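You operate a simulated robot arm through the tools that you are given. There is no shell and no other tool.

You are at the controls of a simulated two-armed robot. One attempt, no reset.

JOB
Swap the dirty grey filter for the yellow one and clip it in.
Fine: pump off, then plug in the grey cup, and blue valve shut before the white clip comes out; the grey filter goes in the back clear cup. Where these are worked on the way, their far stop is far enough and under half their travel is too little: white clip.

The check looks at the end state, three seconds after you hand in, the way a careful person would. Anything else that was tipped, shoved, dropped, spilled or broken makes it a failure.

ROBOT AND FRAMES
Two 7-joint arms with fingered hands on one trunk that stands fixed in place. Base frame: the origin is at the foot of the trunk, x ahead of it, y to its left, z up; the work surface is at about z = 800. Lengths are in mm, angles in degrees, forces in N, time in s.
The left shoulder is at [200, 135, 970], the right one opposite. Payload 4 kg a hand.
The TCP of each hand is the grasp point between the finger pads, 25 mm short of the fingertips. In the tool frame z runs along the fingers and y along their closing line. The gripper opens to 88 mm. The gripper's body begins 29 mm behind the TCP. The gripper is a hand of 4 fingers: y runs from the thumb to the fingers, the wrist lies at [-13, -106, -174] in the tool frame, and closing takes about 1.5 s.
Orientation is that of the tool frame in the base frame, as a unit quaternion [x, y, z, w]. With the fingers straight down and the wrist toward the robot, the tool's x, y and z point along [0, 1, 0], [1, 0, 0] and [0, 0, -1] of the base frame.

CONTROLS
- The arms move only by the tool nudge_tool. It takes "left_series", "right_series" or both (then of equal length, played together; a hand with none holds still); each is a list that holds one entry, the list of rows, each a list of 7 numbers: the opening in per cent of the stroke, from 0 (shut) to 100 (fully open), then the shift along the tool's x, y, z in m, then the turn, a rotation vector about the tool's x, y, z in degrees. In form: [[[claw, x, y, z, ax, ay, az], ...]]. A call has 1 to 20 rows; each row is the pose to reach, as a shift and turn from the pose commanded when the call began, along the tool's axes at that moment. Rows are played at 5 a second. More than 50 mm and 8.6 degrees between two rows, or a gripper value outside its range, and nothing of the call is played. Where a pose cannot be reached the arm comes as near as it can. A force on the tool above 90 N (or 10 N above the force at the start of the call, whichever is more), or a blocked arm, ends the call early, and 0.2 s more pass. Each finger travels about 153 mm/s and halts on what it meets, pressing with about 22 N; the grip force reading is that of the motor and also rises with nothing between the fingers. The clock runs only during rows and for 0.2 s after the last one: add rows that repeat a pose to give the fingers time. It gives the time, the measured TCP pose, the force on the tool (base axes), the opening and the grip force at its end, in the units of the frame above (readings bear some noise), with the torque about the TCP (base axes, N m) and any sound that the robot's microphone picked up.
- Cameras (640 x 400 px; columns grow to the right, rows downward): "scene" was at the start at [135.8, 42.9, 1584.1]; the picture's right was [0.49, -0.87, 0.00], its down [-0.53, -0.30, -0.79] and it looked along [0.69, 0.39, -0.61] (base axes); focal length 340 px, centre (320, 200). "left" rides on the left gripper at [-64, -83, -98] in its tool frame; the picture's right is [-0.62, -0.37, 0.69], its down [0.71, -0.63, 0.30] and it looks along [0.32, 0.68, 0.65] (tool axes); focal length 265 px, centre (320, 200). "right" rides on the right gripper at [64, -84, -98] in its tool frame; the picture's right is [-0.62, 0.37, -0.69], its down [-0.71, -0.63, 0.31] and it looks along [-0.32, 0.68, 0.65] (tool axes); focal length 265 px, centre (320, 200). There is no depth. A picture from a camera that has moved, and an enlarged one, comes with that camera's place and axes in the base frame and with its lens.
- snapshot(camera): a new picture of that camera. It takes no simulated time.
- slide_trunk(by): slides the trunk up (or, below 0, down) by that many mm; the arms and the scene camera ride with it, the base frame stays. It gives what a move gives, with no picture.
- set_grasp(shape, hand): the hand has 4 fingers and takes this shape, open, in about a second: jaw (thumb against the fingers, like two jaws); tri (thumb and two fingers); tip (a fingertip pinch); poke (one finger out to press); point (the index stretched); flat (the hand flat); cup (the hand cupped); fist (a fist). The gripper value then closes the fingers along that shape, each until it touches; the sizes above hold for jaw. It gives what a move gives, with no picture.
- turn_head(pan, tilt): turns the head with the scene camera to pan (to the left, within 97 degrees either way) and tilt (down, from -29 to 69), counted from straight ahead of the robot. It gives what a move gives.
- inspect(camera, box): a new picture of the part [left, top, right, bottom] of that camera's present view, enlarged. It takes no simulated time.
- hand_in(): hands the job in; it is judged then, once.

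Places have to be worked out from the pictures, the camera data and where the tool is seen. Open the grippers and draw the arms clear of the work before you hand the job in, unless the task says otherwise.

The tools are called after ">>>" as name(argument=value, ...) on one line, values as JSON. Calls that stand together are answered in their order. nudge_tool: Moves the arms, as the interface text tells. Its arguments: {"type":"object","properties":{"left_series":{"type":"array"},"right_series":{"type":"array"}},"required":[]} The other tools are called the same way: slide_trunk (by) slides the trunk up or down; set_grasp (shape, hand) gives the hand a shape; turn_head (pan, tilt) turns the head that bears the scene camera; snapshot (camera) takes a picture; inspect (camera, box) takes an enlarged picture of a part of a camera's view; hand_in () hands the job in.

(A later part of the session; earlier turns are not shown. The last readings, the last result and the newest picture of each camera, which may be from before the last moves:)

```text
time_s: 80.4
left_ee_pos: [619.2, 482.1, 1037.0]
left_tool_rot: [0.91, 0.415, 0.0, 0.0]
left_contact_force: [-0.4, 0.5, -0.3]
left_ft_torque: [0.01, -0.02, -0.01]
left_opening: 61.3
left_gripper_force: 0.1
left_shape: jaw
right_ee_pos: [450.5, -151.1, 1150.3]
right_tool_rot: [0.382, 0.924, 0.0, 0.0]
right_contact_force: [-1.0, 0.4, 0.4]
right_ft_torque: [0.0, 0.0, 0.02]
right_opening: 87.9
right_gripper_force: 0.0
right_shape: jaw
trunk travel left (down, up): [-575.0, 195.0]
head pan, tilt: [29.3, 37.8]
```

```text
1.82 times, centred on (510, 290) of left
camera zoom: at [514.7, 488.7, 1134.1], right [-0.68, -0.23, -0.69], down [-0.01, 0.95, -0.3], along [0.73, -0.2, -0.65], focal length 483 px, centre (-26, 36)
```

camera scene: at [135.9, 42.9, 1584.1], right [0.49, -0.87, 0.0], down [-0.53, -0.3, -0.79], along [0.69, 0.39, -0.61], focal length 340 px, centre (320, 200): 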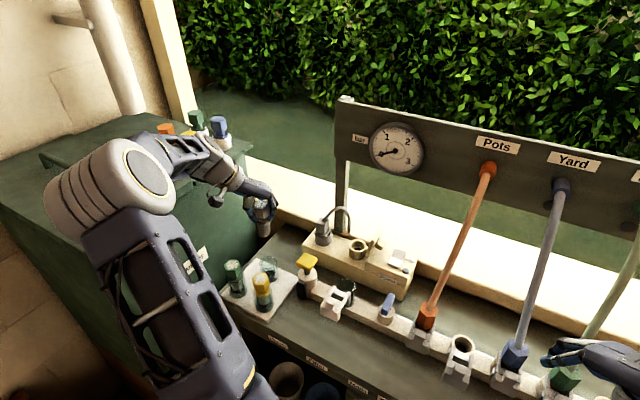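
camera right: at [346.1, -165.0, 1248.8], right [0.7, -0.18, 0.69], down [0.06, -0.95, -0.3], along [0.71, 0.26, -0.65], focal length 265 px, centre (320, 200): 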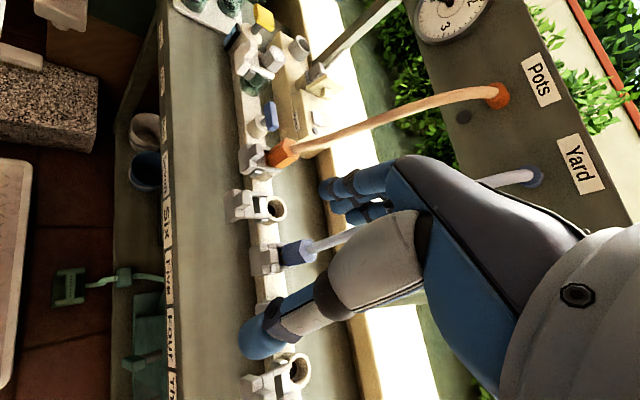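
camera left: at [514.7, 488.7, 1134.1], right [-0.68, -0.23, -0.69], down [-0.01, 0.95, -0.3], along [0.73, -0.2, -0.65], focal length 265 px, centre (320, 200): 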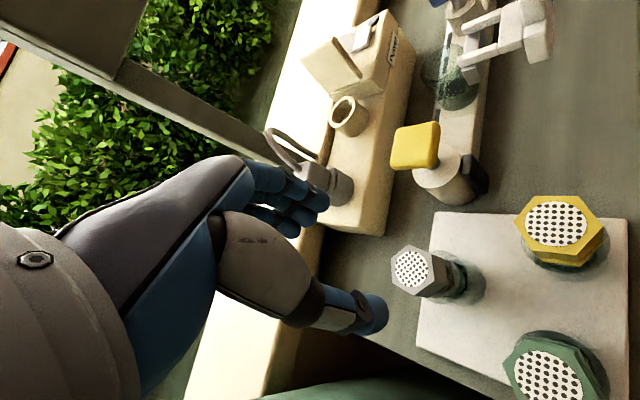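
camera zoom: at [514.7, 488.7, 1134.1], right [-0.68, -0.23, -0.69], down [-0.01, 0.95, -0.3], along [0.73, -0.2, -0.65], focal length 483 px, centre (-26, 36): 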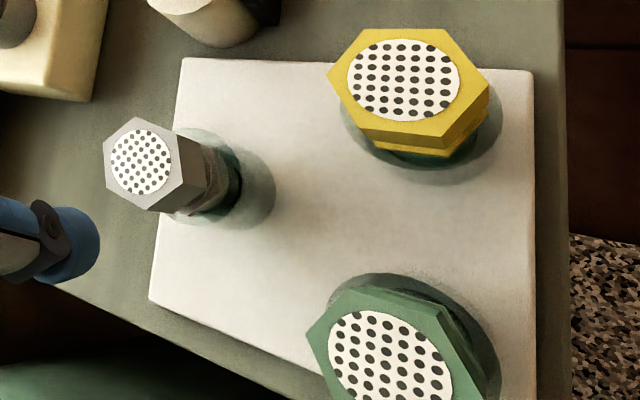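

The grey filter is seated in the back cup like its neighbours. Now the yellow filter: zoom in for its position and hex orientation.

>>> inspect(camera="scene", box=[245, 265, 295, 315])

>>> inspect(camera="left", box=[500, 170, 620, 290])

```text
8.00 times, centred on (270, 290) of scene
camera zoom: at [135.9, 43.0, 1584.1], right [0.49, -0.87, 0.0], down [-0.53, -0.3, -0.79], along [0.69, 0.39, -0.61], focal length 2716 px, centre (720, -520)
```

zoom: 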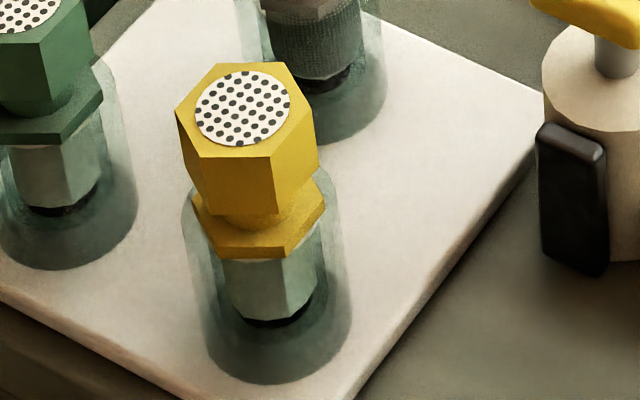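

```text
3.33 times, centred on (560, 230) of left
camera zoom: at [514.7, 488.7, 1134.1], right [-0.68, -0.23, -0.69], down [-0.01, 0.95, -0.3], along [0.73, -0.2, -0.65], focal length 885 px, centre (-480, 100)
```

zoom: 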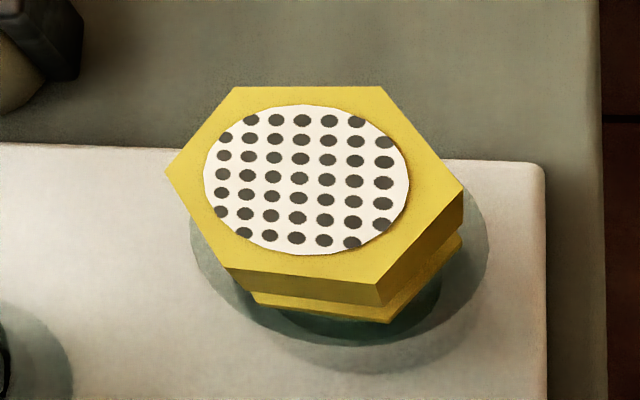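

Yellow hex: vertices along ±x, flats facing ±y, centre ≈ (535,436.5), top z≈927. I'll yaw back to −90° so the thumb/fingers close on the ±y flats, and move above it.

>>> nudge_tool(left_series=[[[70, -0.012, -0.005, 0, 0, 0, 7], [70, -0.025, -0.01, 0, 0, 0, 14], [70, -0.038, -0.015, 0, 0, 0, 21], [70, -0.051, -0.02, 0, 0, 0, 28], [70, -0.064, -0.025, 0, 0, 0, 35], [70, -0.077, -0.03, 0, 0, 0, 42], [70, -0.0897, -0.0337, 0, 0, 0, 49], [70, -0.0897, -0.0337, 0, 0, 0, 49]]])

>>> inspect(camera="left", box=[220, 150, 560, 380])

>>> inspect(camera="scene", box=[215, 210, 315, 320])

```text
time_s: 82.2
left_ee_pos: [534.5, 436.6, 1035.3]
left_tool_rot: [1.0, -0.001, 0.0, 0.0]
left_contact_force: [0.1, 0.2, -0.5]
left_ft_torque: [0.0, 0.01, -0.02]
left_opening: 61.1
left_gripper_force: 0.1
left_shape: jaw
right_ee_pos: [450.7, -151.0, 1150.4]
right_tool_rot: [0.383, 0.924, 0.0, 0.0]
right_contact_force: [-0.3, 0.3, 1.1]
right_ft_torque: [-0.03, -0.02, -0.01]
right_opening: 87.7
right_gripper_force: 0.1
right_shape: jaw
trunk travel left (down, up): [-575.0, 195.0]
head pan, tilt: [29.3, 37.8]
```

```text
1.74 times, centred on (390, 265) of left
camera zoom: at [471.5, 519.8, 1134.4], right [-0.62, 0.37, -0.69], down [0.72, 0.63, -0.3], along [0.32, -0.68, -0.65], focal length 462 px, centre (198, 87)
```

zoom: 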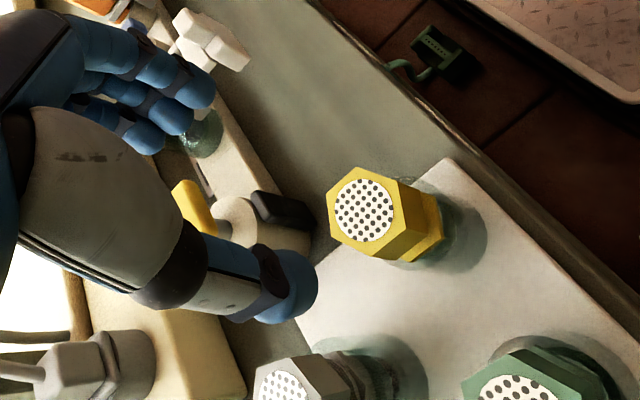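

```text
3.64 times, centred on (265, 265) of scene
camera zoom: at [135.8, 42.9, 1584.1], right [0.49, -0.87, 0.0], down [-0.53, -0.3, -0.79], along [0.69, 0.39, -0.61], focal length 1235 px, centre (520, -36)
```

zoom: 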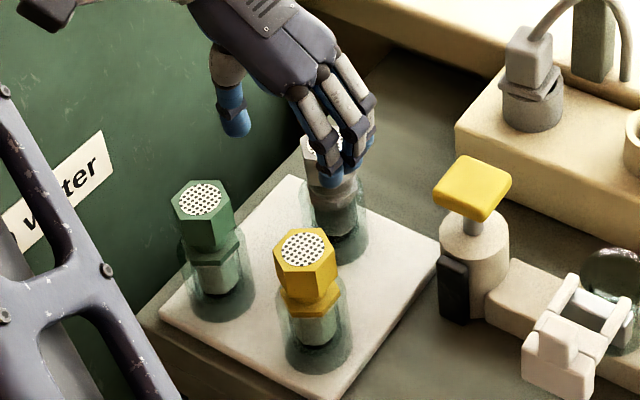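

Aligned within ~2–3 mm. I shift slightly (−1,+1.5) and descend to z≈960 for a check, fingers open 61 mm.

>>> nudge_tool(left_series=[[[70, -0.001, -0.0015, 0.02, 0, 0, 0], [70, -0.001, -0.0015, 0.045, 0, 0, 0], [70, -0.001, -0.0015, 0.065, 0, 0, 0], [70, -0.001, -0.0015, 0.075, 0, 0, 0], [70, -0.001, -0.0015, 0.075, 0, 0, 0]]])

>>> inspect(camera="left", box=[220, 150, 500, 350])

>>> inspect(camera="scene", box=[225, 230, 305, 320])

```text
time_s: 83.4
left_ee_pos: [533.4, 437.1, 960.3]
left_tool_rot: [1.0, 0.0, 0.0, 0.0]
left_contact_force: [-0.4, -0.1, 0.0]
left_ft_torque: [-0.05, 0.01, 0.01]
left_opening: 61.4
left_gripper_force: 0.0
left_shape: jaw
right_ee_pos: [450.6, -151.4, 1150.4]
right_tool_rot: [0.383, 0.924, 0.001, 0.001]
right_contact_force: [0.1, 0.1, 0.0]
right_ft_torque: [0.01, -0.04, -0.01]
right_opening: 87.9
right_gripper_force: 0.1
right_shape: jaw
trunk travel left (down, up): [-575.0, 195.0]
head pan, tilt: [29.3, 37.8]
```

```text
2.00 times, centred on (360, 250) of left
camera zoom: at [470.3, 521.2, 1058.5], right [-0.62, 0.37, -0.69], down [0.71, 0.63, -0.3], along [0.32, -0.68, -0.65], focal length 531 px, centre (240, 100)
```

zoom: 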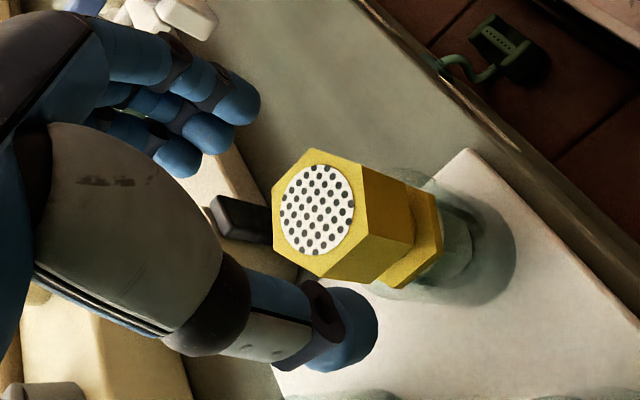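

```text
4.44 times, centred on (265, 275) of scene
camera zoom: at [135.8, 42.9, 1584.1], right [0.49, -0.87, 0.0], down [-0.53, -0.3, -0.79], along [0.69, 0.39, -0.61], focal length 1509 px, centre (564, -133)
```

zoom: 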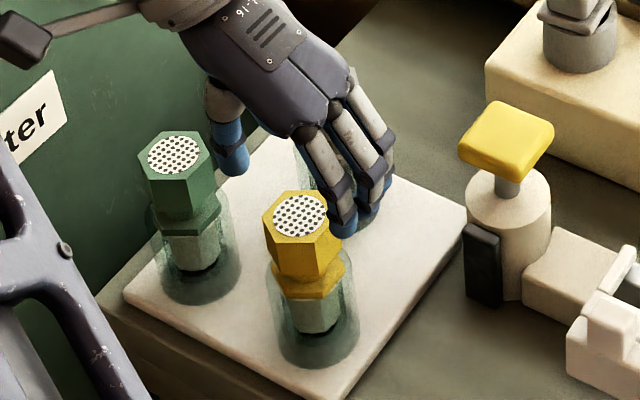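

Good alignment. I descend the remaining ~48 mm around the hex head.

>>> nudge_tool(left_series=[[[70, -0.001, -0.001, 0.012, 0, 0, 0], [70, -0.001, -0.001, 0.024, 0, 0, 0], [70, -0.001, -0.001, 0.036, 0, 0, 0], [70, -0.001, -0.001, 0.048, 0, 0, 0], [70, -0.001, -0.001, 0.048, 0, 0, 0]]])

>>> inspect(camera="left", box=[220, 150, 500, 350])

>>> inspect(camera="scene", box=[225, 230, 305, 320])

```text
time_s: 84.6
left_ee_pos: [533.6, 438.8, 913.0]
left_tool_rot: [1.0, 0.001, 0.0, 0.0]
left_contact_force: [0.1, -0.7, -0.4]
left_ft_torque: [0.03, 0.01, 0.01]
left_opening: 61.2
left_gripper_force: 0.0
left_shape: jaw
right_ee_pos: [450.5, -151.0, 1149.2]
right_tool_rot: [0.383, 0.924, 0.001, 0.0]
right_contact_force: [0.4, 0.0, 0.5]
right_ft_torque: [0.04, -0.01, 0.03]
right_opening: 87.5
right_gripper_force: 0.0
right_shape: jaw
trunk travel left (down, up): [-575.0, 195.0]
head pan, tilt: [29.3, 37.8]
```

```text
2.00 times, centred on (360, 250) of left
camera zoom: at [469.7, 522.2, 1010.6], right [-0.62, 0.37, -0.69], down [0.71, 0.63, -0.3], along [0.33, -0.68, -0.65], focal length 531 px, centre (240, 100)
```

zoom: 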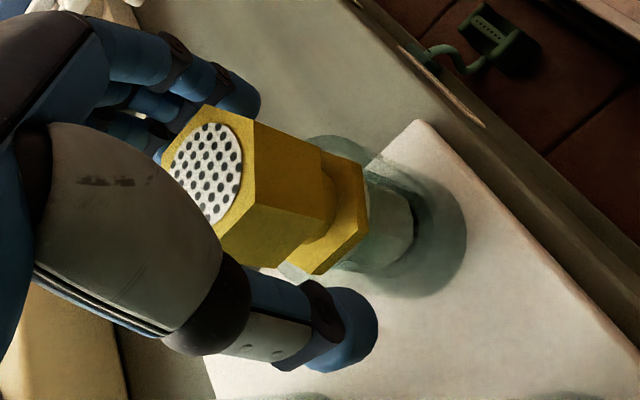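

```text
4.44 times, centred on (265, 275) of scene
camera zoom: at [135.8, 42.9, 1584.1], right [0.49, -0.87, 0.0], down [-0.53, -0.3, -0.79], along [0.69, 0.39, -0.61], focal length 1509 px, centre (564, -133)
```

zoom: 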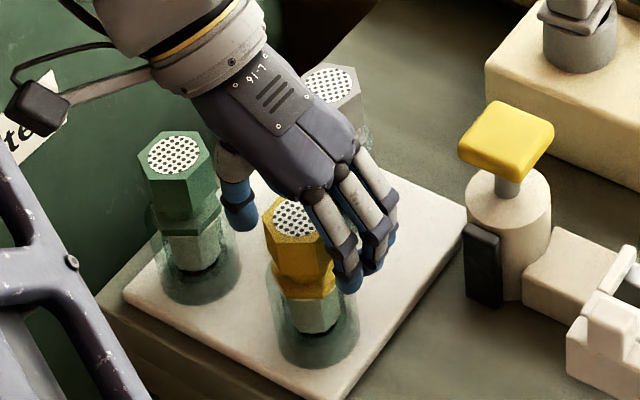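

Same relation as with the grey filter. I close the grip on the yellow hex.

>>> nudge_tool(left_series=[[[50, -0.001, 0, 0, 0, 0, 0], [25, -0.001, 0, 0, 0, 0, 0], [0, -0.001, 0, 0, 0, 0, 0], [0, -0.001, 0, 0, 0, 0, 0], [0, -0.001, 0, 0, 0, 0, 0], [0, -0.001, 0, 0, 0, 0, 0]]])

>>> inspect(camera="left", box=[220, 150, 500, 350])

>>> inspect(camera="scene", box=[225, 230, 305, 320])

```text
time_s: 86.0
left_ee_pos: [532.2, 438.6, 913.9]
left_tool_rot: [1.0, 0.0, 0.0, 0.0]
left_contact_force: [0.1, -0.1, -0.5]
left_ft_torque: [0.02, -0.01, -0.02]
left_opening: 30.3
left_gripper_force: 22.0
left_shape: jaw
right_ee_pos: [451.1, -150.7, 1149.1]
right_tool_rot: [0.383, 0.924, 0.001, 0.001]
right_contact_force: [1.3, 0.2, 0.5]
right_ft_torque: [0.02, -0.02, -0.01]
right_opening: 87.6
right_gripper_force: 0.1
right_shape: jaw
trunk travel left (down, up): [-575.0, 195.0]
head pan, tilt: [29.3, 37.8]
```

```text
2.00 times, centred on (360, 250) of left
camera zoom: at [468.3, 522.3, 1010.8], right [-0.62, 0.37, -0.69], down [0.71, 0.63, -0.3], along [0.32, -0.68, -0.65], focal length 531 px, centre (240, 100)
```

zoom: 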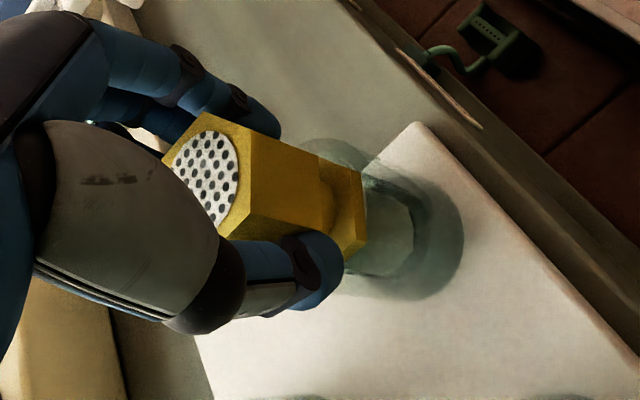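

```text
4.44 times, centred on (265, 275) of scene
camera zoom: at [135.9, 42.9, 1584.1], right [0.49, -0.87, 0.0], down [-0.53, -0.3, -0.79], along [0.69, 0.39, -0.61], focal length 1509 px, centre (564, -133)
```

zoom: 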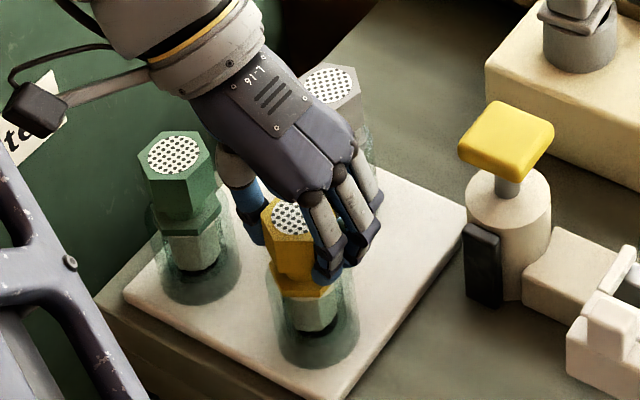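

Gripped (30 mm). I lift straight up slowly.

>>> nudge_tool(left_series=[[[0, 0, 0, -0.005, 0, 0, 0], [0, 0, 0, -0.012, 0, 0, 0], [0, 0, 0, -0.022, 0, 0, 0], [0, 0, 0, -0.035, 0, 0, 0], [0, 0, 0, -0.05, 0, 0, 0], [0, 0, 0, -0.07, 0, 0, 0], [0, 0, 0, -0.09, 0, 0, 0], [0, 0, 0, -0.12, 0, 0, 0], [0, 0, 0, -0.145, 0, 0, 0]]])

>>> inspect(camera="left", box=[220, 150, 500, 350])

>>> inspect(camera="scene", box=[205, 190, 335, 320])

```text
time_s: 88.0
left_ee_pos: [532.2, 437.5, 1056.4]
left_tool_rot: [1.0, 0.001, 0.0, 0.0]
left_contact_force: [0.4, 0.3, -1.0]
left_ft_torque: [-0.01, -0.02, 0.02]
left_opening: 30.2
left_gripper_force: 21.7
left_shape: jaw
right_ee_pos: [451.1, -151.1, 1149.8]
right_tool_rot: [0.383, 0.924, 0.0, 0.001]
right_contact_force: [0.2, 0.2, -0.9]
right_ft_torque: [0.0, -0.03, 0.0]
right_opening: 87.8
right_gripper_force: 0.1
right_shape: jaw
trunk travel left (down, up): [-575.0, 195.0]
head pan, tilt: [29.3, 37.8]
```

```text
2.00 times, centred on (360, 250) of left
camera zoom: at [468.7, 521.2, 1155.4], right [-0.62, 0.37, -0.69], down [0.71, 0.63, -0.3], along [0.32, -0.68, -0.65], focal length 531 px, centre (240, 100)
```

zoom: 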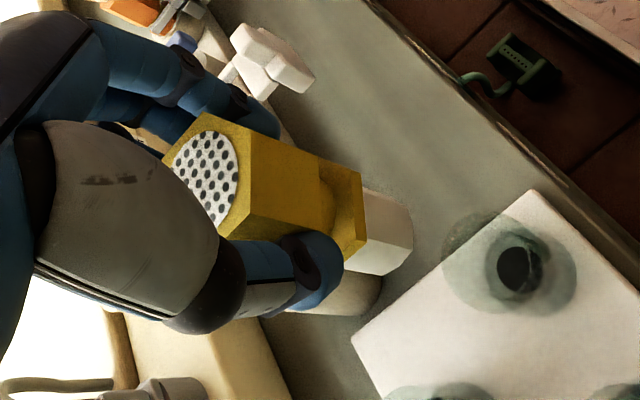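

```text
3.08 times, centred on (270, 255) of scene
camera zoom: at [135.9, 43.1, 1584.1], right [0.49, -0.87, 0.0], down [-0.53, -0.3, -0.79], along [0.69, 0.39, -0.61], focal length 1045 px, centre (474, 31)
```

zoom: 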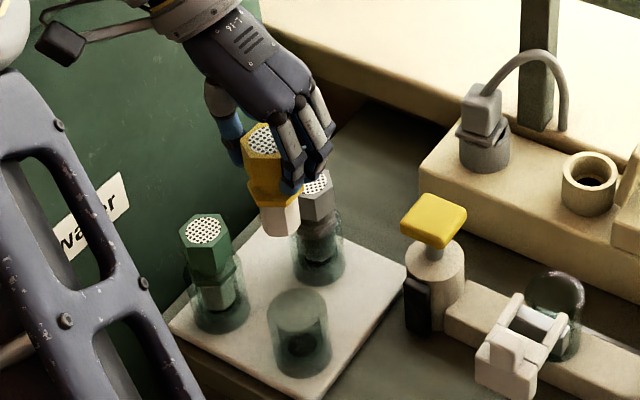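

The yellow filter is out cleanly. I carry it over to above the manifold port.

>>> nudge_tool(left_series=[[[0, 0.01, 0.015, 0, 0, 0, 0], [0, 0.03, 0.045, 0, 0, 0, 0], [0, 0.048, 0.078, 0, 0, 0, 0], [0, 0.066, 0.111, 0.005, 0, 0, 0], [0, 0.084, 0.144, 0.012, 0, 0, 0], [0, 0.098, 0.17, 0.02, 0, 0, 0], [0, 0.1065, 0.1848, 0.03, 0, 0, 0], [0, 0.1065, 0.1848, 0.03, 0, 0, 0]]])

>>> inspect(camera="left", box=[220, 150, 520, 350])

>>> inspect(camera="scene", box=[300, 210, 400, 320])

>>> inspect(camera="right", box=[220, 10, 320, 100])

```text
time_s: 89.8
left_ee_pos: [638.0, 254.3, 1028.3]
left_tool_rot: [1.0, 0.0, -0.001, 0.0]
left_contact_force: [-0.1, -0.5, -0.6]
left_ft_torque: [0.01, -0.02, 0.01]
left_opening: 30.2
left_gripper_force: 22.0
left_shape: jaw
right_ee_pos: [450.7, -150.3, 1149.0]
right_tool_rot: [0.383, 0.924, 0.001, 0.001]
right_contact_force: [0.6, -0.4, -0.4]
right_ft_torque: [-0.03, 0.01, -0.02]
right_opening: 87.7
right_gripper_force: 0.0
right_shape: jaw
trunk travel left (down, up): [-575.0, 195.0]
head pan, tilt: [29.3, 37.8]
```

```text
2.00 times, centred on (370, 250) of left
camera zoom: at [574.0, 338.1, 1125.6], right [-0.62, 0.37, -0.69], down [0.71, 0.63, -0.3], along [0.32, -0.68, -0.65], focal length 531 px, centre (220, 100)
```

zoom: 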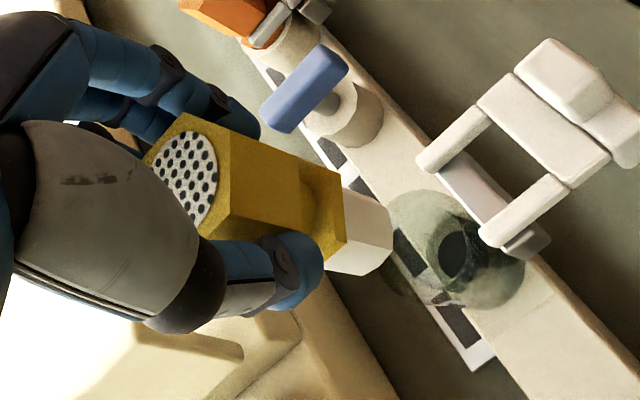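

```text
3.64 times, centred on (350, 265) of scene
camera zoom: at [135.8, 42.9, 1584.1], right [0.49, -0.87, 0.0], down [-0.53, -0.3, -0.79], along [0.69, 0.39, -0.61], focal length 1235 px, centre (211, -36)
```

zoom: 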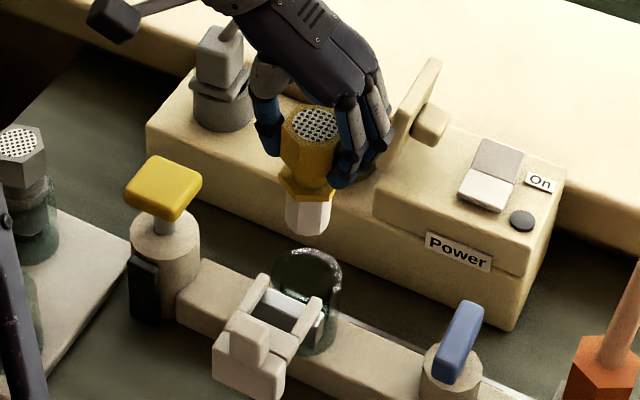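

```text
4.44 times, centred on (270, 55) of right
camera zoom: at [346.1, -165.0, 1248.8], right [0.7, -0.18, 0.69], down [0.06, -0.95, -0.3], along [0.71, 0.25, -0.65], focal length 1180 px, centre (542, 844)
```

zoom: 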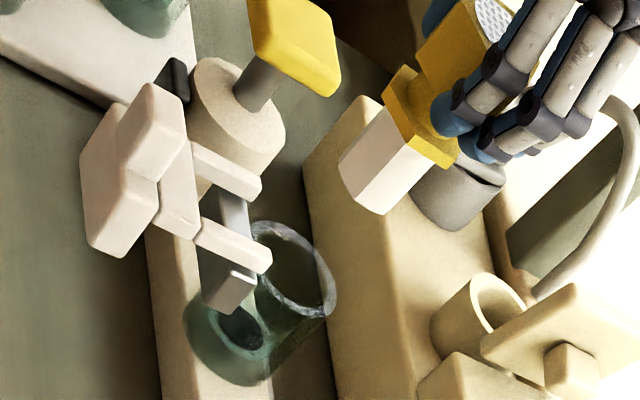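

The yellow filter hangs above the port. I zoom closely in all three views to fit the rim ellipse and filter bottom.

>>> inspect(camera="left", box=[340, 200, 500, 320])

>>> inspect(camera="scene", box=[325, 250, 365, 300])

>>> inspect(camera="right", box=[240, 30, 300, 90])

```text
3.33 times, centred on (420, 260) of left
camera zoom: at [574.0, 338.1, 1125.6], right [-0.62, 0.37, -0.69], down [0.71, 0.63, -0.3], along [0.32, -0.68, -0.65], focal length 885 px, centre (-13, 0)
```

zoom: 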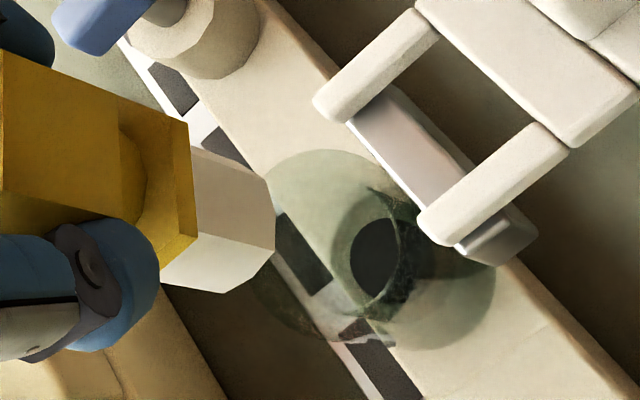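

```text
8.00 times, centred on (345, 275) of scene
camera zoom: at [135.8, 42.9, 1584.1], right [0.49, -0.87, 0.0], down [-0.53, -0.3, -0.79], along [0.69, 0.39, -0.61], focal length 2716 px, centre (120, -400)
```

zoom: 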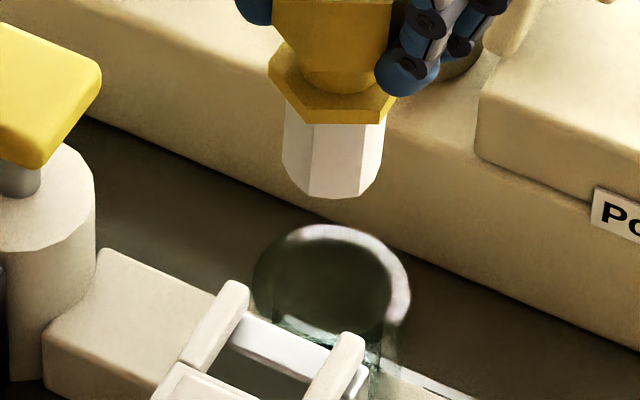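

```text
6.67 times, centred on (270, 60) of right
camera zoom: at [346.1, -165.0, 1248.8], right [0.7, -0.18, 0.69], down [0.06, -0.95, -0.3], along [0.71, 0.25, -0.65], focal length 1769 px, centre (653, 1133)
```

zoom: 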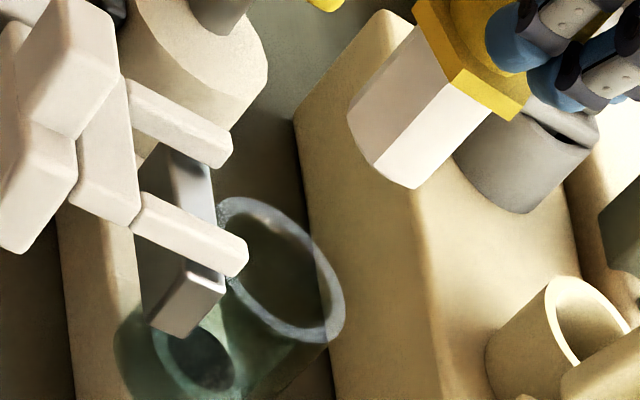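

All three views agree: shift ≈ (−0.7,−3.7) mm; the rim is ≈52 mm below the filter bottom. I shift and lower 40 mm, then recheck.

>>> nudge_tool(left_series=[[[0, -0.0007, 0.0037, 0.005, 0, 0, 0], [0, -0.0007, 0.0037, 0.014, 0, 0, 0], [0, -0.0007, 0.0037, 0.024, 0, 0, 0], [0, -0.0007, 0.0037, 0.034, 0, 0, 0], [0, -0.0007, 0.0037, 0.04, 0, 0, 0], [0, -0.0007, 0.0037, 0.04, 0, 0, 0]]])

>>> inspect(camera="left", box=[340, 200, 500, 320])

>>> inspect(camera="scene", box=[325, 250, 365, 300])

>>> inspect(camera="right", box=[240, 30, 300, 90])

```text
time_s: 91.2
left_ee_pos: [637.6, 250.3, 987.6]
left_tool_rot: [1.0, 0.0, 0.0, 0.001]
left_contact_force: [0.9, -0.1, -0.8]
left_ft_torque: [0.02, 0.04, 0.0]
left_opening: 30.2
left_gripper_force: 22.0
left_shape: jaw
right_ee_pos: [451.1, -150.2, 1149.5]
right_tool_rot: [0.382, 0.924, 0.001, 0.001]
right_contact_force: [0.2, 1.2, 0.0]
right_ft_torque: [0.04, 0.02, 0.01]
right_opening: 87.8
right_gripper_force: 0.1
right_shape: jaw
trunk travel left (down, up): [-575.0, 195.0]
head pan, tilt: [29.3, 37.8]
```

```text
3.33 times, centred on (420, 260) of left
camera zoom: at [574.3, 333.2, 1086.6], right [-0.62, 0.37, -0.69], down [0.71, 0.63, -0.3], along [0.32, -0.68, -0.65], focal length 885 px, centre (-13, 0)
```

zoom: 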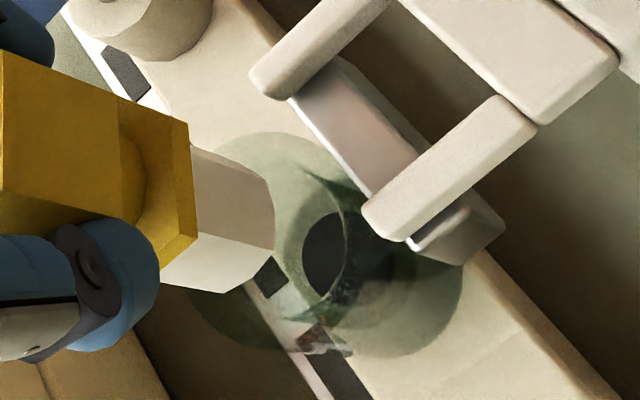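

```text
8.00 times, centred on (345, 275) of scene
camera zoom: at [135.9, 42.9, 1584.1], right [0.49, -0.87, 0.0], down [-0.53, -0.3, -0.79], along [0.69, 0.39, -0.61], focal length 2716 px, centre (120, -400)
```

zoom: 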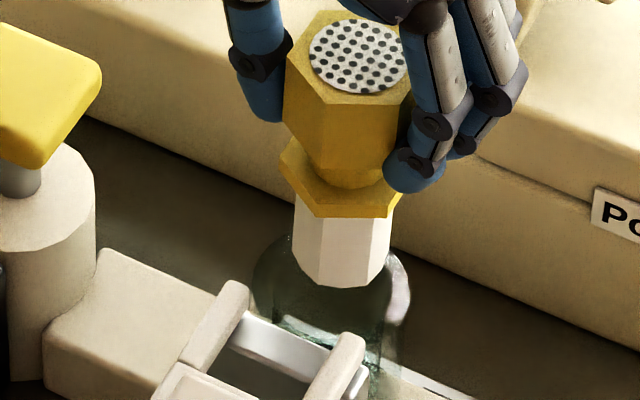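

```text
6.67 times, centred on (270, 60) of right
camera zoom: at [346.1, -165.0, 1248.8], right [0.7, -0.18, 0.69], down [0.06, -0.95, -0.3], along [0.71, 0.25, -0.65], focal length 1769 px, centre (653, 1133)
```

zoom: 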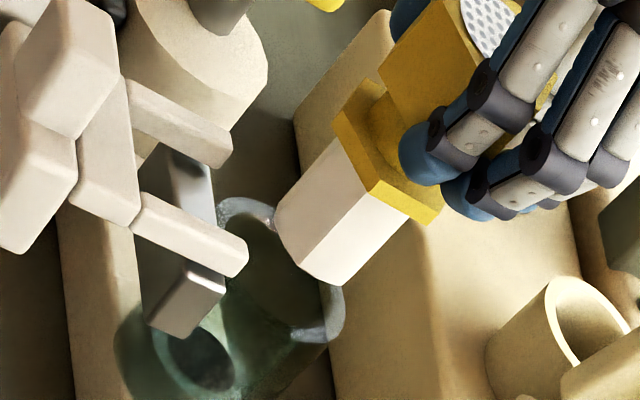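

All three views now say shift ≈ −3 mm in x. I apply it and lower ~20 mm so the body enters the port.

>>> nudge_tool(left_series=[[[0, -0.003, 0, 0, 0, 0, 0], [0, -0.003, 0, 0.005, 0, 0, 0], [0, -0.003, 0, 0.01, 0, 0, 0], [0, -0.003, 0, 0.015, 0, 0, 0], [0, -0.003, 0, 0.02, 0, 0, 0], [0, -0.003, 0, 0.02, 0, 0, 0]]])

>>> inspect(camera="left", box=[320, 190, 480, 310])

>>> inspect(camera="scene", box=[325, 250, 365, 300])

>>> inspect(camera="right", box=[240, 30, 300, 90])

```text
time_s: 92.6
left_ee_pos: [635.7, 250.1, 968.4]
left_tool_rot: [1.0, 0.0, 0.0, -0.001]
left_contact_force: [0.2, 1.1, -0.3]
left_ft_torque: [-0.01, -0.01, -0.01]
left_opening: 30.1
left_gripper_force: 22.1
left_shape: jaw
right_ee_pos: [450.6, -150.8, 1150.3]
right_tool_rot: [0.383, 0.924, 0.0, 0.0]
right_contact_force: [0.5, 0.2, 0.6]
right_ft_torque: [0.0, 0.03, 0.01]
right_opening: 87.4
right_gripper_force: 0.0
right_shape: jaw
trunk travel left (down, up): [-575.0, 195.0]
head pan, tilt: [29.3, 37.8]
```

```text
3.33 times, centred on (400, 250) of left
camera zoom: at [571.8, 333.6, 1065.8], right [-0.62, 0.37, -0.69], down [0.71, 0.63, -0.3], along [0.32, -0.68, -0.65], focal length 885 px, centre (53, 33)
```

zoom: 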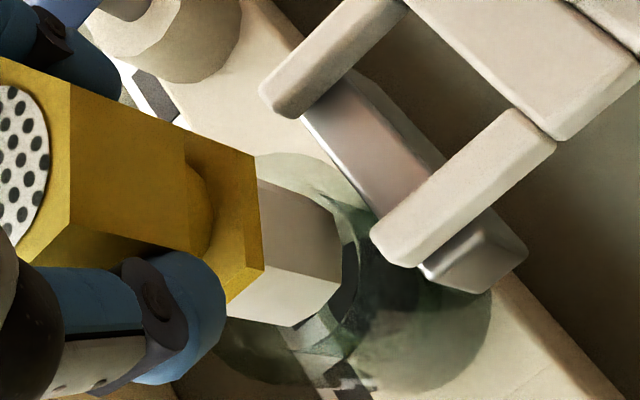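

```text
8.00 times, centred on (345, 275) of scene
camera zoom: at [135.9, 42.9, 1584.1], right [0.49, -0.87, 0.0], down [-0.53, -0.3, -0.79], along [0.69, 0.39, -0.61], focal length 2716 px, centre (120, -400)
```

zoom: 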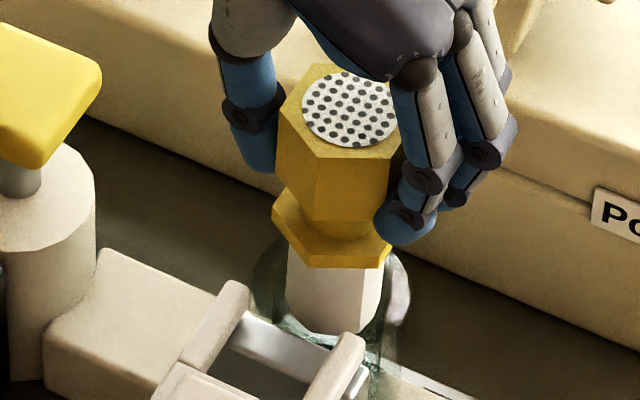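

```text
6.67 times, centred on (270, 60) of right
camera zoom: at [346.1, -165.0, 1248.8], right [0.7, -0.18, 0.69], down [0.06, -0.95, -0.3], along [0.71, 0.25, -0.65], focal length 1769 px, centre (653, 1133)
```

zoom: 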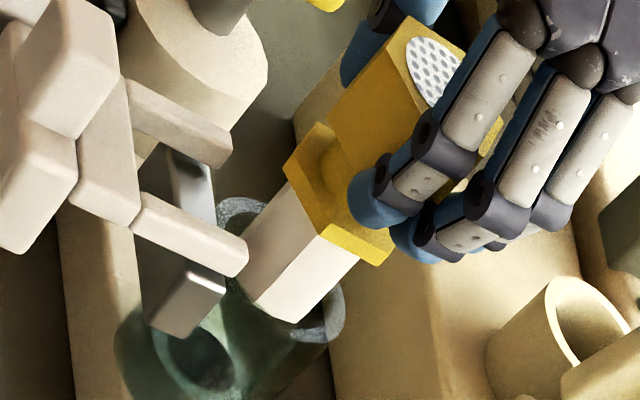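

The body is inside the rim with no contact force. I keep lowering in small steps.

>>> nudge_tool(left_series=[[[0, -0.0005, 0, 0.004, 0, 0, 0], [0, -0.0005, 0, 0.008, 0, 0, 0], [0, -0.0005, 0, 0.012, 0, 0, 0], [0, -0.0005, 0, 0.016, 0, 0, 0], [0, -0.0005, 0, 0.02, 0, 0, 0]]])

>>> inspect(camera="left", box=[320, 190, 480, 310])

>>> inspect(camera="scene", box=[325, 250, 365, 300])

>>> inspect(camera="right", box=[240, 30, 300, 90])

```text
time_s: 93.8
left_ee_pos: [635.2, 251.0, 947.5]
left_tool_rot: [1.0, 0.001, 0.0, -0.001]
left_contact_force: [-0.9, -0.5, -0.8]
left_ft_torque: [-0.05, -0.03, -0.02]
left_opening: 30.1
left_gripper_force: 21.7
left_shape: jaw
right_ee_pos: [450.5, -150.8, 1150.8]
right_tool_rot: [0.382, 0.924, 0.001, 0.0]
right_contact_force: [-1.0, 0.2, 0.0]
right_ft_torque: [-0.02, 0.0, -0.01]
right_opening: 87.9
right_gripper_force: 0.1
right_shape: jaw
trunk travel left (down, up): [-575.0, 195.0]
head pan, tilt: [29.3, 37.8]
```

```text
3.33 times, centred on (400, 250) of left
camera zoom: at [570.9, 334.1, 1045.8], right [-0.62, 0.37, -0.69], down [0.71, 0.63, -0.3], along [0.33, -0.68, -0.65], focal length 885 px, centre (53, 33)
```

zoom: 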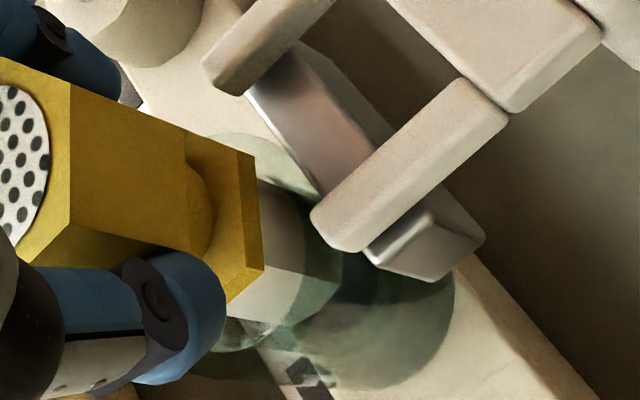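

```text
8.00 times, centred on (345, 275) of scene
camera zoom: at [135.9, 42.9, 1584.1], right [0.49, -0.87, 0.0], down [-0.53, -0.3, -0.79], along [0.69, 0.39, -0.61], focal length 2716 px, centre (120, -400)
```

zoom: 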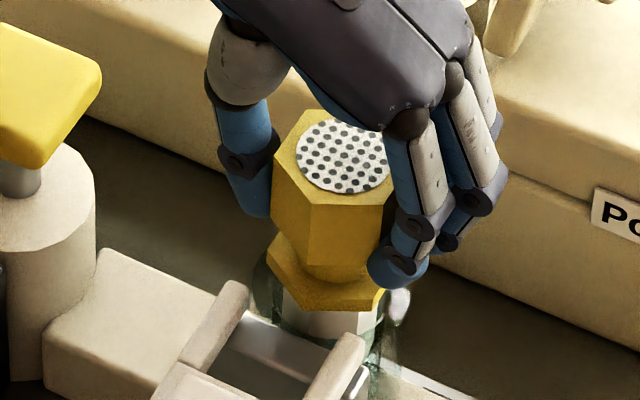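

```text
6.67 times, centred on (270, 60) of right
camera zoom: at [346.1, -165.0, 1248.8], right [0.7, -0.18, 0.69], down [0.06, -0.95, -0.3], along [0.71, 0.25, -0.65], focal length 1769 px, centre (653, 1133)
```

zoom: 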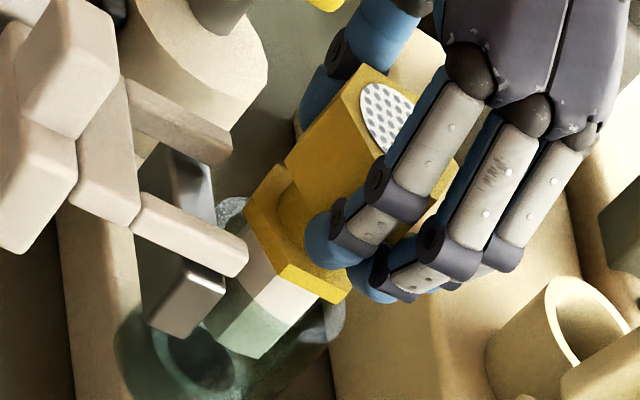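

Still free. Continue down toward seating.

>>> nudge_tool(left_series=[[[0, 0, 0, 0.003, 0, 0, 0], [0, 0, 0, 0.006, 0, 0, 0], [0, 0, 0, 0.009, 0, 0, 0], [0, 0, 0, 0.012, 0, 0, 0]]])

>>> inspect(camera="left", box=[320, 190, 480, 310])

>>> inspect(camera="scene", box=[325, 250, 365, 300])

>>> inspect(camera="right", box=[240, 30, 300, 90])

```text
time_s: 94.8
left_ee_pos: [633.8, 249.7, 936.0]
left_tool_rot: [1.0, 0.0, -0.001, 0.0]
left_contact_force: [0.2, -0.5, -1.8]
left_ft_torque: [0.0, -0.05, -0.03]
left_opening: 30.1
left_gripper_force: 21.8
left_shape: jaw
right_ee_pos: [450.1, -151.3, 1149.9]
right_tool_rot: [0.382, 0.924, 0.001, 0.0]
right_contact_force: [0.9, 0.0, -0.7]
right_ft_torque: [0.03, 0.0, -0.03]
right_opening: 87.9
right_gripper_force: 0.0
right_shape: jaw
trunk travel left (down, up): [-575.0, 195.0]
head pan, tilt: [29.3, 37.8]
```

```text
3.33 times, centred on (400, 250) of left
camera zoom: at [571.1, 334.0, 1033.9], right [-0.62, 0.37, -0.69], down [0.71, 0.63, -0.3], along [0.32, -0.68, -0.65], focal length 885 px, centre (53, 33)
```

zoom: 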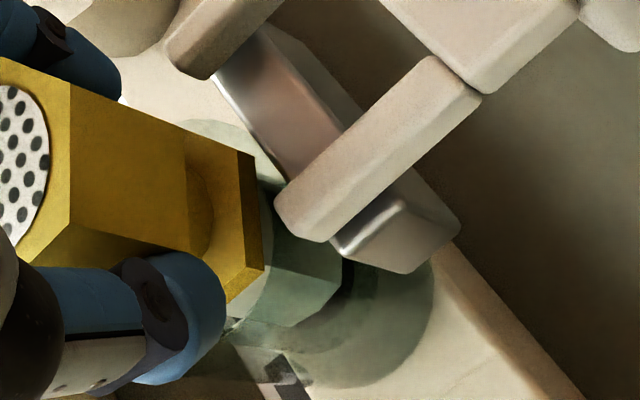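

```text
8.00 times, centred on (345, 275) of scene
camera zoom: at [135.9, 42.9, 1584.1], right [0.49, -0.87, 0.0], down [-0.53, -0.3, -0.79], along [0.69, 0.39, -0.61], focal length 2716 px, centre (120, -400)
```

zoom: 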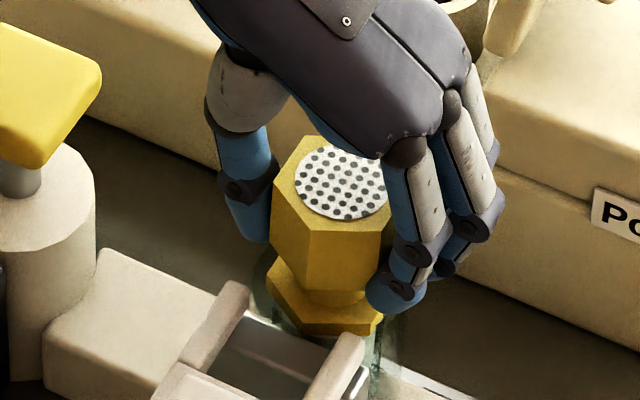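

```text
6.67 times, centred on (270, 60) of right
camera zoom: at [346.1, -165.0, 1248.8], right [0.7, -0.18, 0.69], down [0.06, -0.95, -0.3], along [0.71, 0.25, -0.65], focal length 1769 px, centre (653, 1133)
```

zoom: 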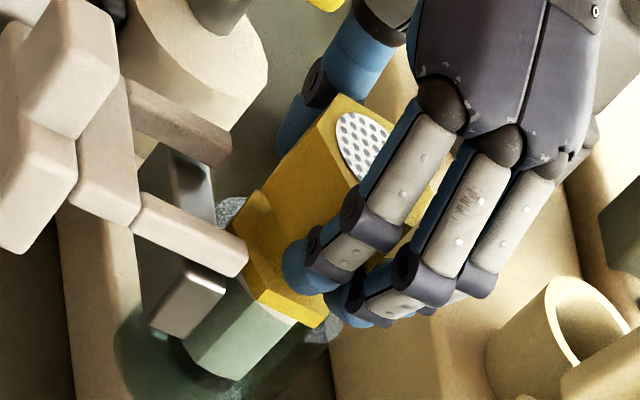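

The yellow hex top is now at the image position where the grey one sat originally (within ~1 px). I lower the last millimetres until contact.

>>> nudge_tool(left_series=[[[0, 0, 0, 0.002, 0, 0, 0], [0, 0, 0, 0.004, 0, 0, 0], [0, 0, 0, 0.006, 0, 0, 0], [0, 0, 0, 0.006, 0, 0, 0]]])

>>> inspect(camera="scene", box=[325, 262, 365, 312])

>>> inspect(camera="right", box=[240, 30, 300, 90])

>>> inspect(camera="left", box=[320, 190, 480, 310])

```text
time_s: 95.8
left_ee_pos: [633.6, 250.4, 932.2]
left_tool_rot: [1.0, 0.001, 0.001, 0.0]
left_contact_force: [-0.4, 1.9, 14.6]
left_ft_torque: [0.01, -0.02, 0.0]
left_opening: 30.8
left_gripper_force: 22.1
left_shape: jaw
right_ee_pos: [450.0, -150.6, 1151.2]
right_tool_rot: [0.383, 0.924, 0.0, 0.0]
right_contact_force: [0.0, 0.2, 0.0]
right_ft_torque: [-0.01, 0.0, 0.02]
right_opening: 87.7
right_gripper_force: 0.1
right_shape: jaw
trunk travel left (down, up): [-575.0, 195.0]
head pan, tilt: [29.3, 37.8]
```

```text
8.00 times, centred on (345, 287) of scene
camera zoom: at [135.5, 42.8, 1584.3], right [0.49, -0.87, 0.0], down [-0.53, -0.3, -0.79], along [0.69, 0.39, -0.61], focal length 2716 px, centre (120, -496)
```

zoom: 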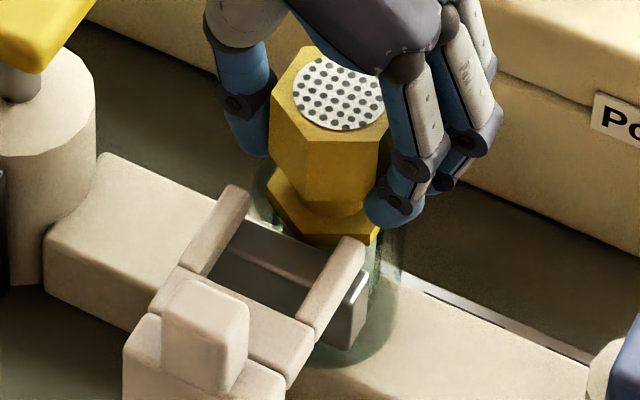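

```text
6.67 times, centred on (270, 60) of right
camera zoom: at [345.8, -165.0, 1249.1], right [0.7, -0.18, 0.69], down [0.06, -0.95, -0.3], along [0.71, 0.26, -0.65], focal length 1769 px, centre (653, 1133)
```

zoom: 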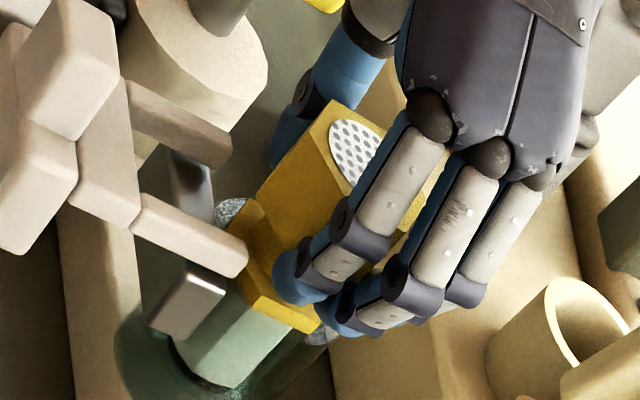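

```text
3.33 times, centred on (400, 250) of left
camera zoom: at [570.7, 334.1, 1029.1], right [-0.62, 0.37, -0.69], down [0.71, 0.63, -0.3], along [0.33, -0.68, -0.65], focal length 885 px, centre (53, 33)
```

zoom: 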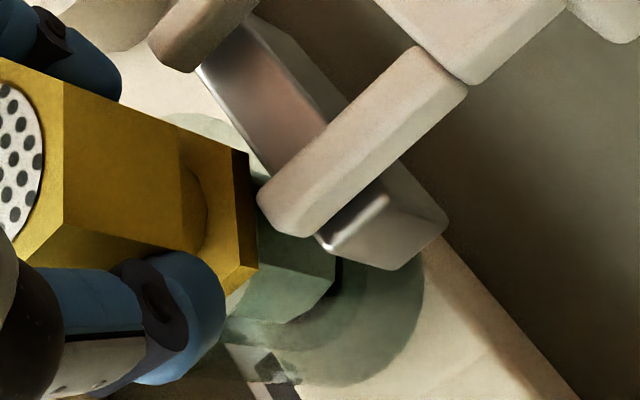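

Seated with ~15 N at the same height as the grey one was. I release and lift the hand clear, then inspect seating.

>>> nudge_tool(left_series=[[[10, 0, 0, -0.001, 0, 0, 0], [30, 0, 0, -0.002, 0, 0, 0], [50, 0, 0, -0.002, 0, 0, 0], [68, 0, 0, -0.002, 0, 0, 0], [68, 0, 0, -0.002, 0, 0, 0], [68, 0, 0, -0.02, 0, 0, 0], [68, 0, 0, -0.05, 0, 0, 0], [68, 0, 0, -0.09, 0, 0, 0], [68, 0, 0, -0.12, 0, 0, 0]]])

>>> inspect(camera="scene", box=[325, 262, 365, 312])

>>> inspect(camera="right", box=[225, 30, 295, 100])

>>> inspect(camera="left", box=[340, 180, 540, 330])

```text
time_s: 97.8
left_ee_pos: [633.3, 249.7, 1049.2]
left_tool_rot: [1.0, 0.0, 0.0, 0.0]
left_contact_force: [0.4, -0.4, -0.9]
left_ft_torque: [-0.01, -0.01, 0.02]
left_opening: 59.3
left_gripper_force: 0.0
left_shape: jaw
right_ee_pos: [451.4, -150.5, 1150.1]
right_tool_rot: [0.383, 0.924, 0.001, 0.0]
right_contact_force: [-0.6, -0.4, 0.4]
right_ft_torque: [0.01, 0.04, -0.01]
right_opening: 87.7
right_gripper_force: 0.1
right_shape: jaw
trunk travel left (down, up): [-575.0, 195.0]
head pan, tilt: [29.3, 37.8]
```

```text
8.00 times, centred on (345, 287) of scene
camera zoom: at [136.0, 43.1, 1584.0], right [0.49, -0.87, 0.0], down [-0.53, -0.3, -0.79], along [0.69, 0.39, -0.61], focal length 2716 px, centre (120, -496)
```

zoom: 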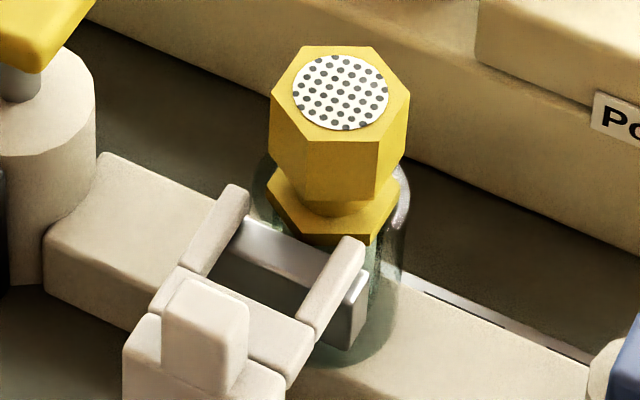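

```text
5.71 times, centred on (260, 65) of right
camera zoom: at [346.2, -164.9, 1248.8], right [0.7, -0.18, 0.69], down [0.06, -0.95, -0.3], along [0.71, 0.25, -0.65], focal length 1517 px, centre (663, 971)
```

zoom: 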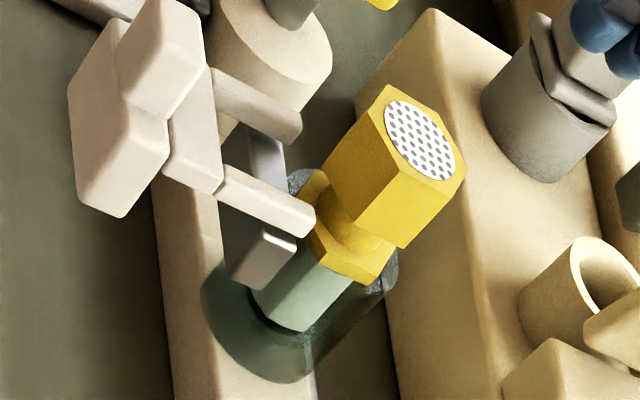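

```text
2.67 times, centred on (440, 255) of left
camera zoom: at [571.0, 334.3, 1147.6], right [-0.62, 0.37, -0.69], down [0.71, 0.63, -0.31], along [0.32, -0.68, -0.65], focal length 708 px, centre (0, 53)
```

zoom: 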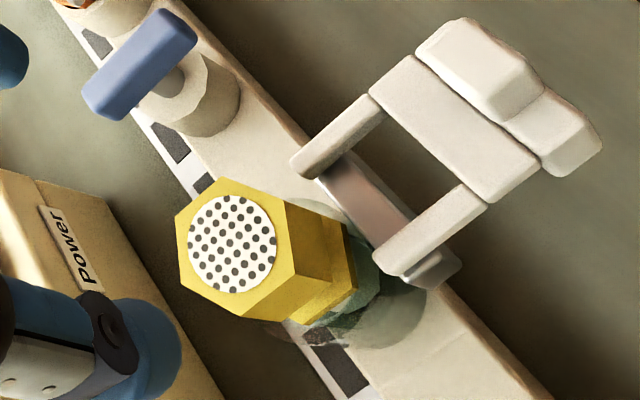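

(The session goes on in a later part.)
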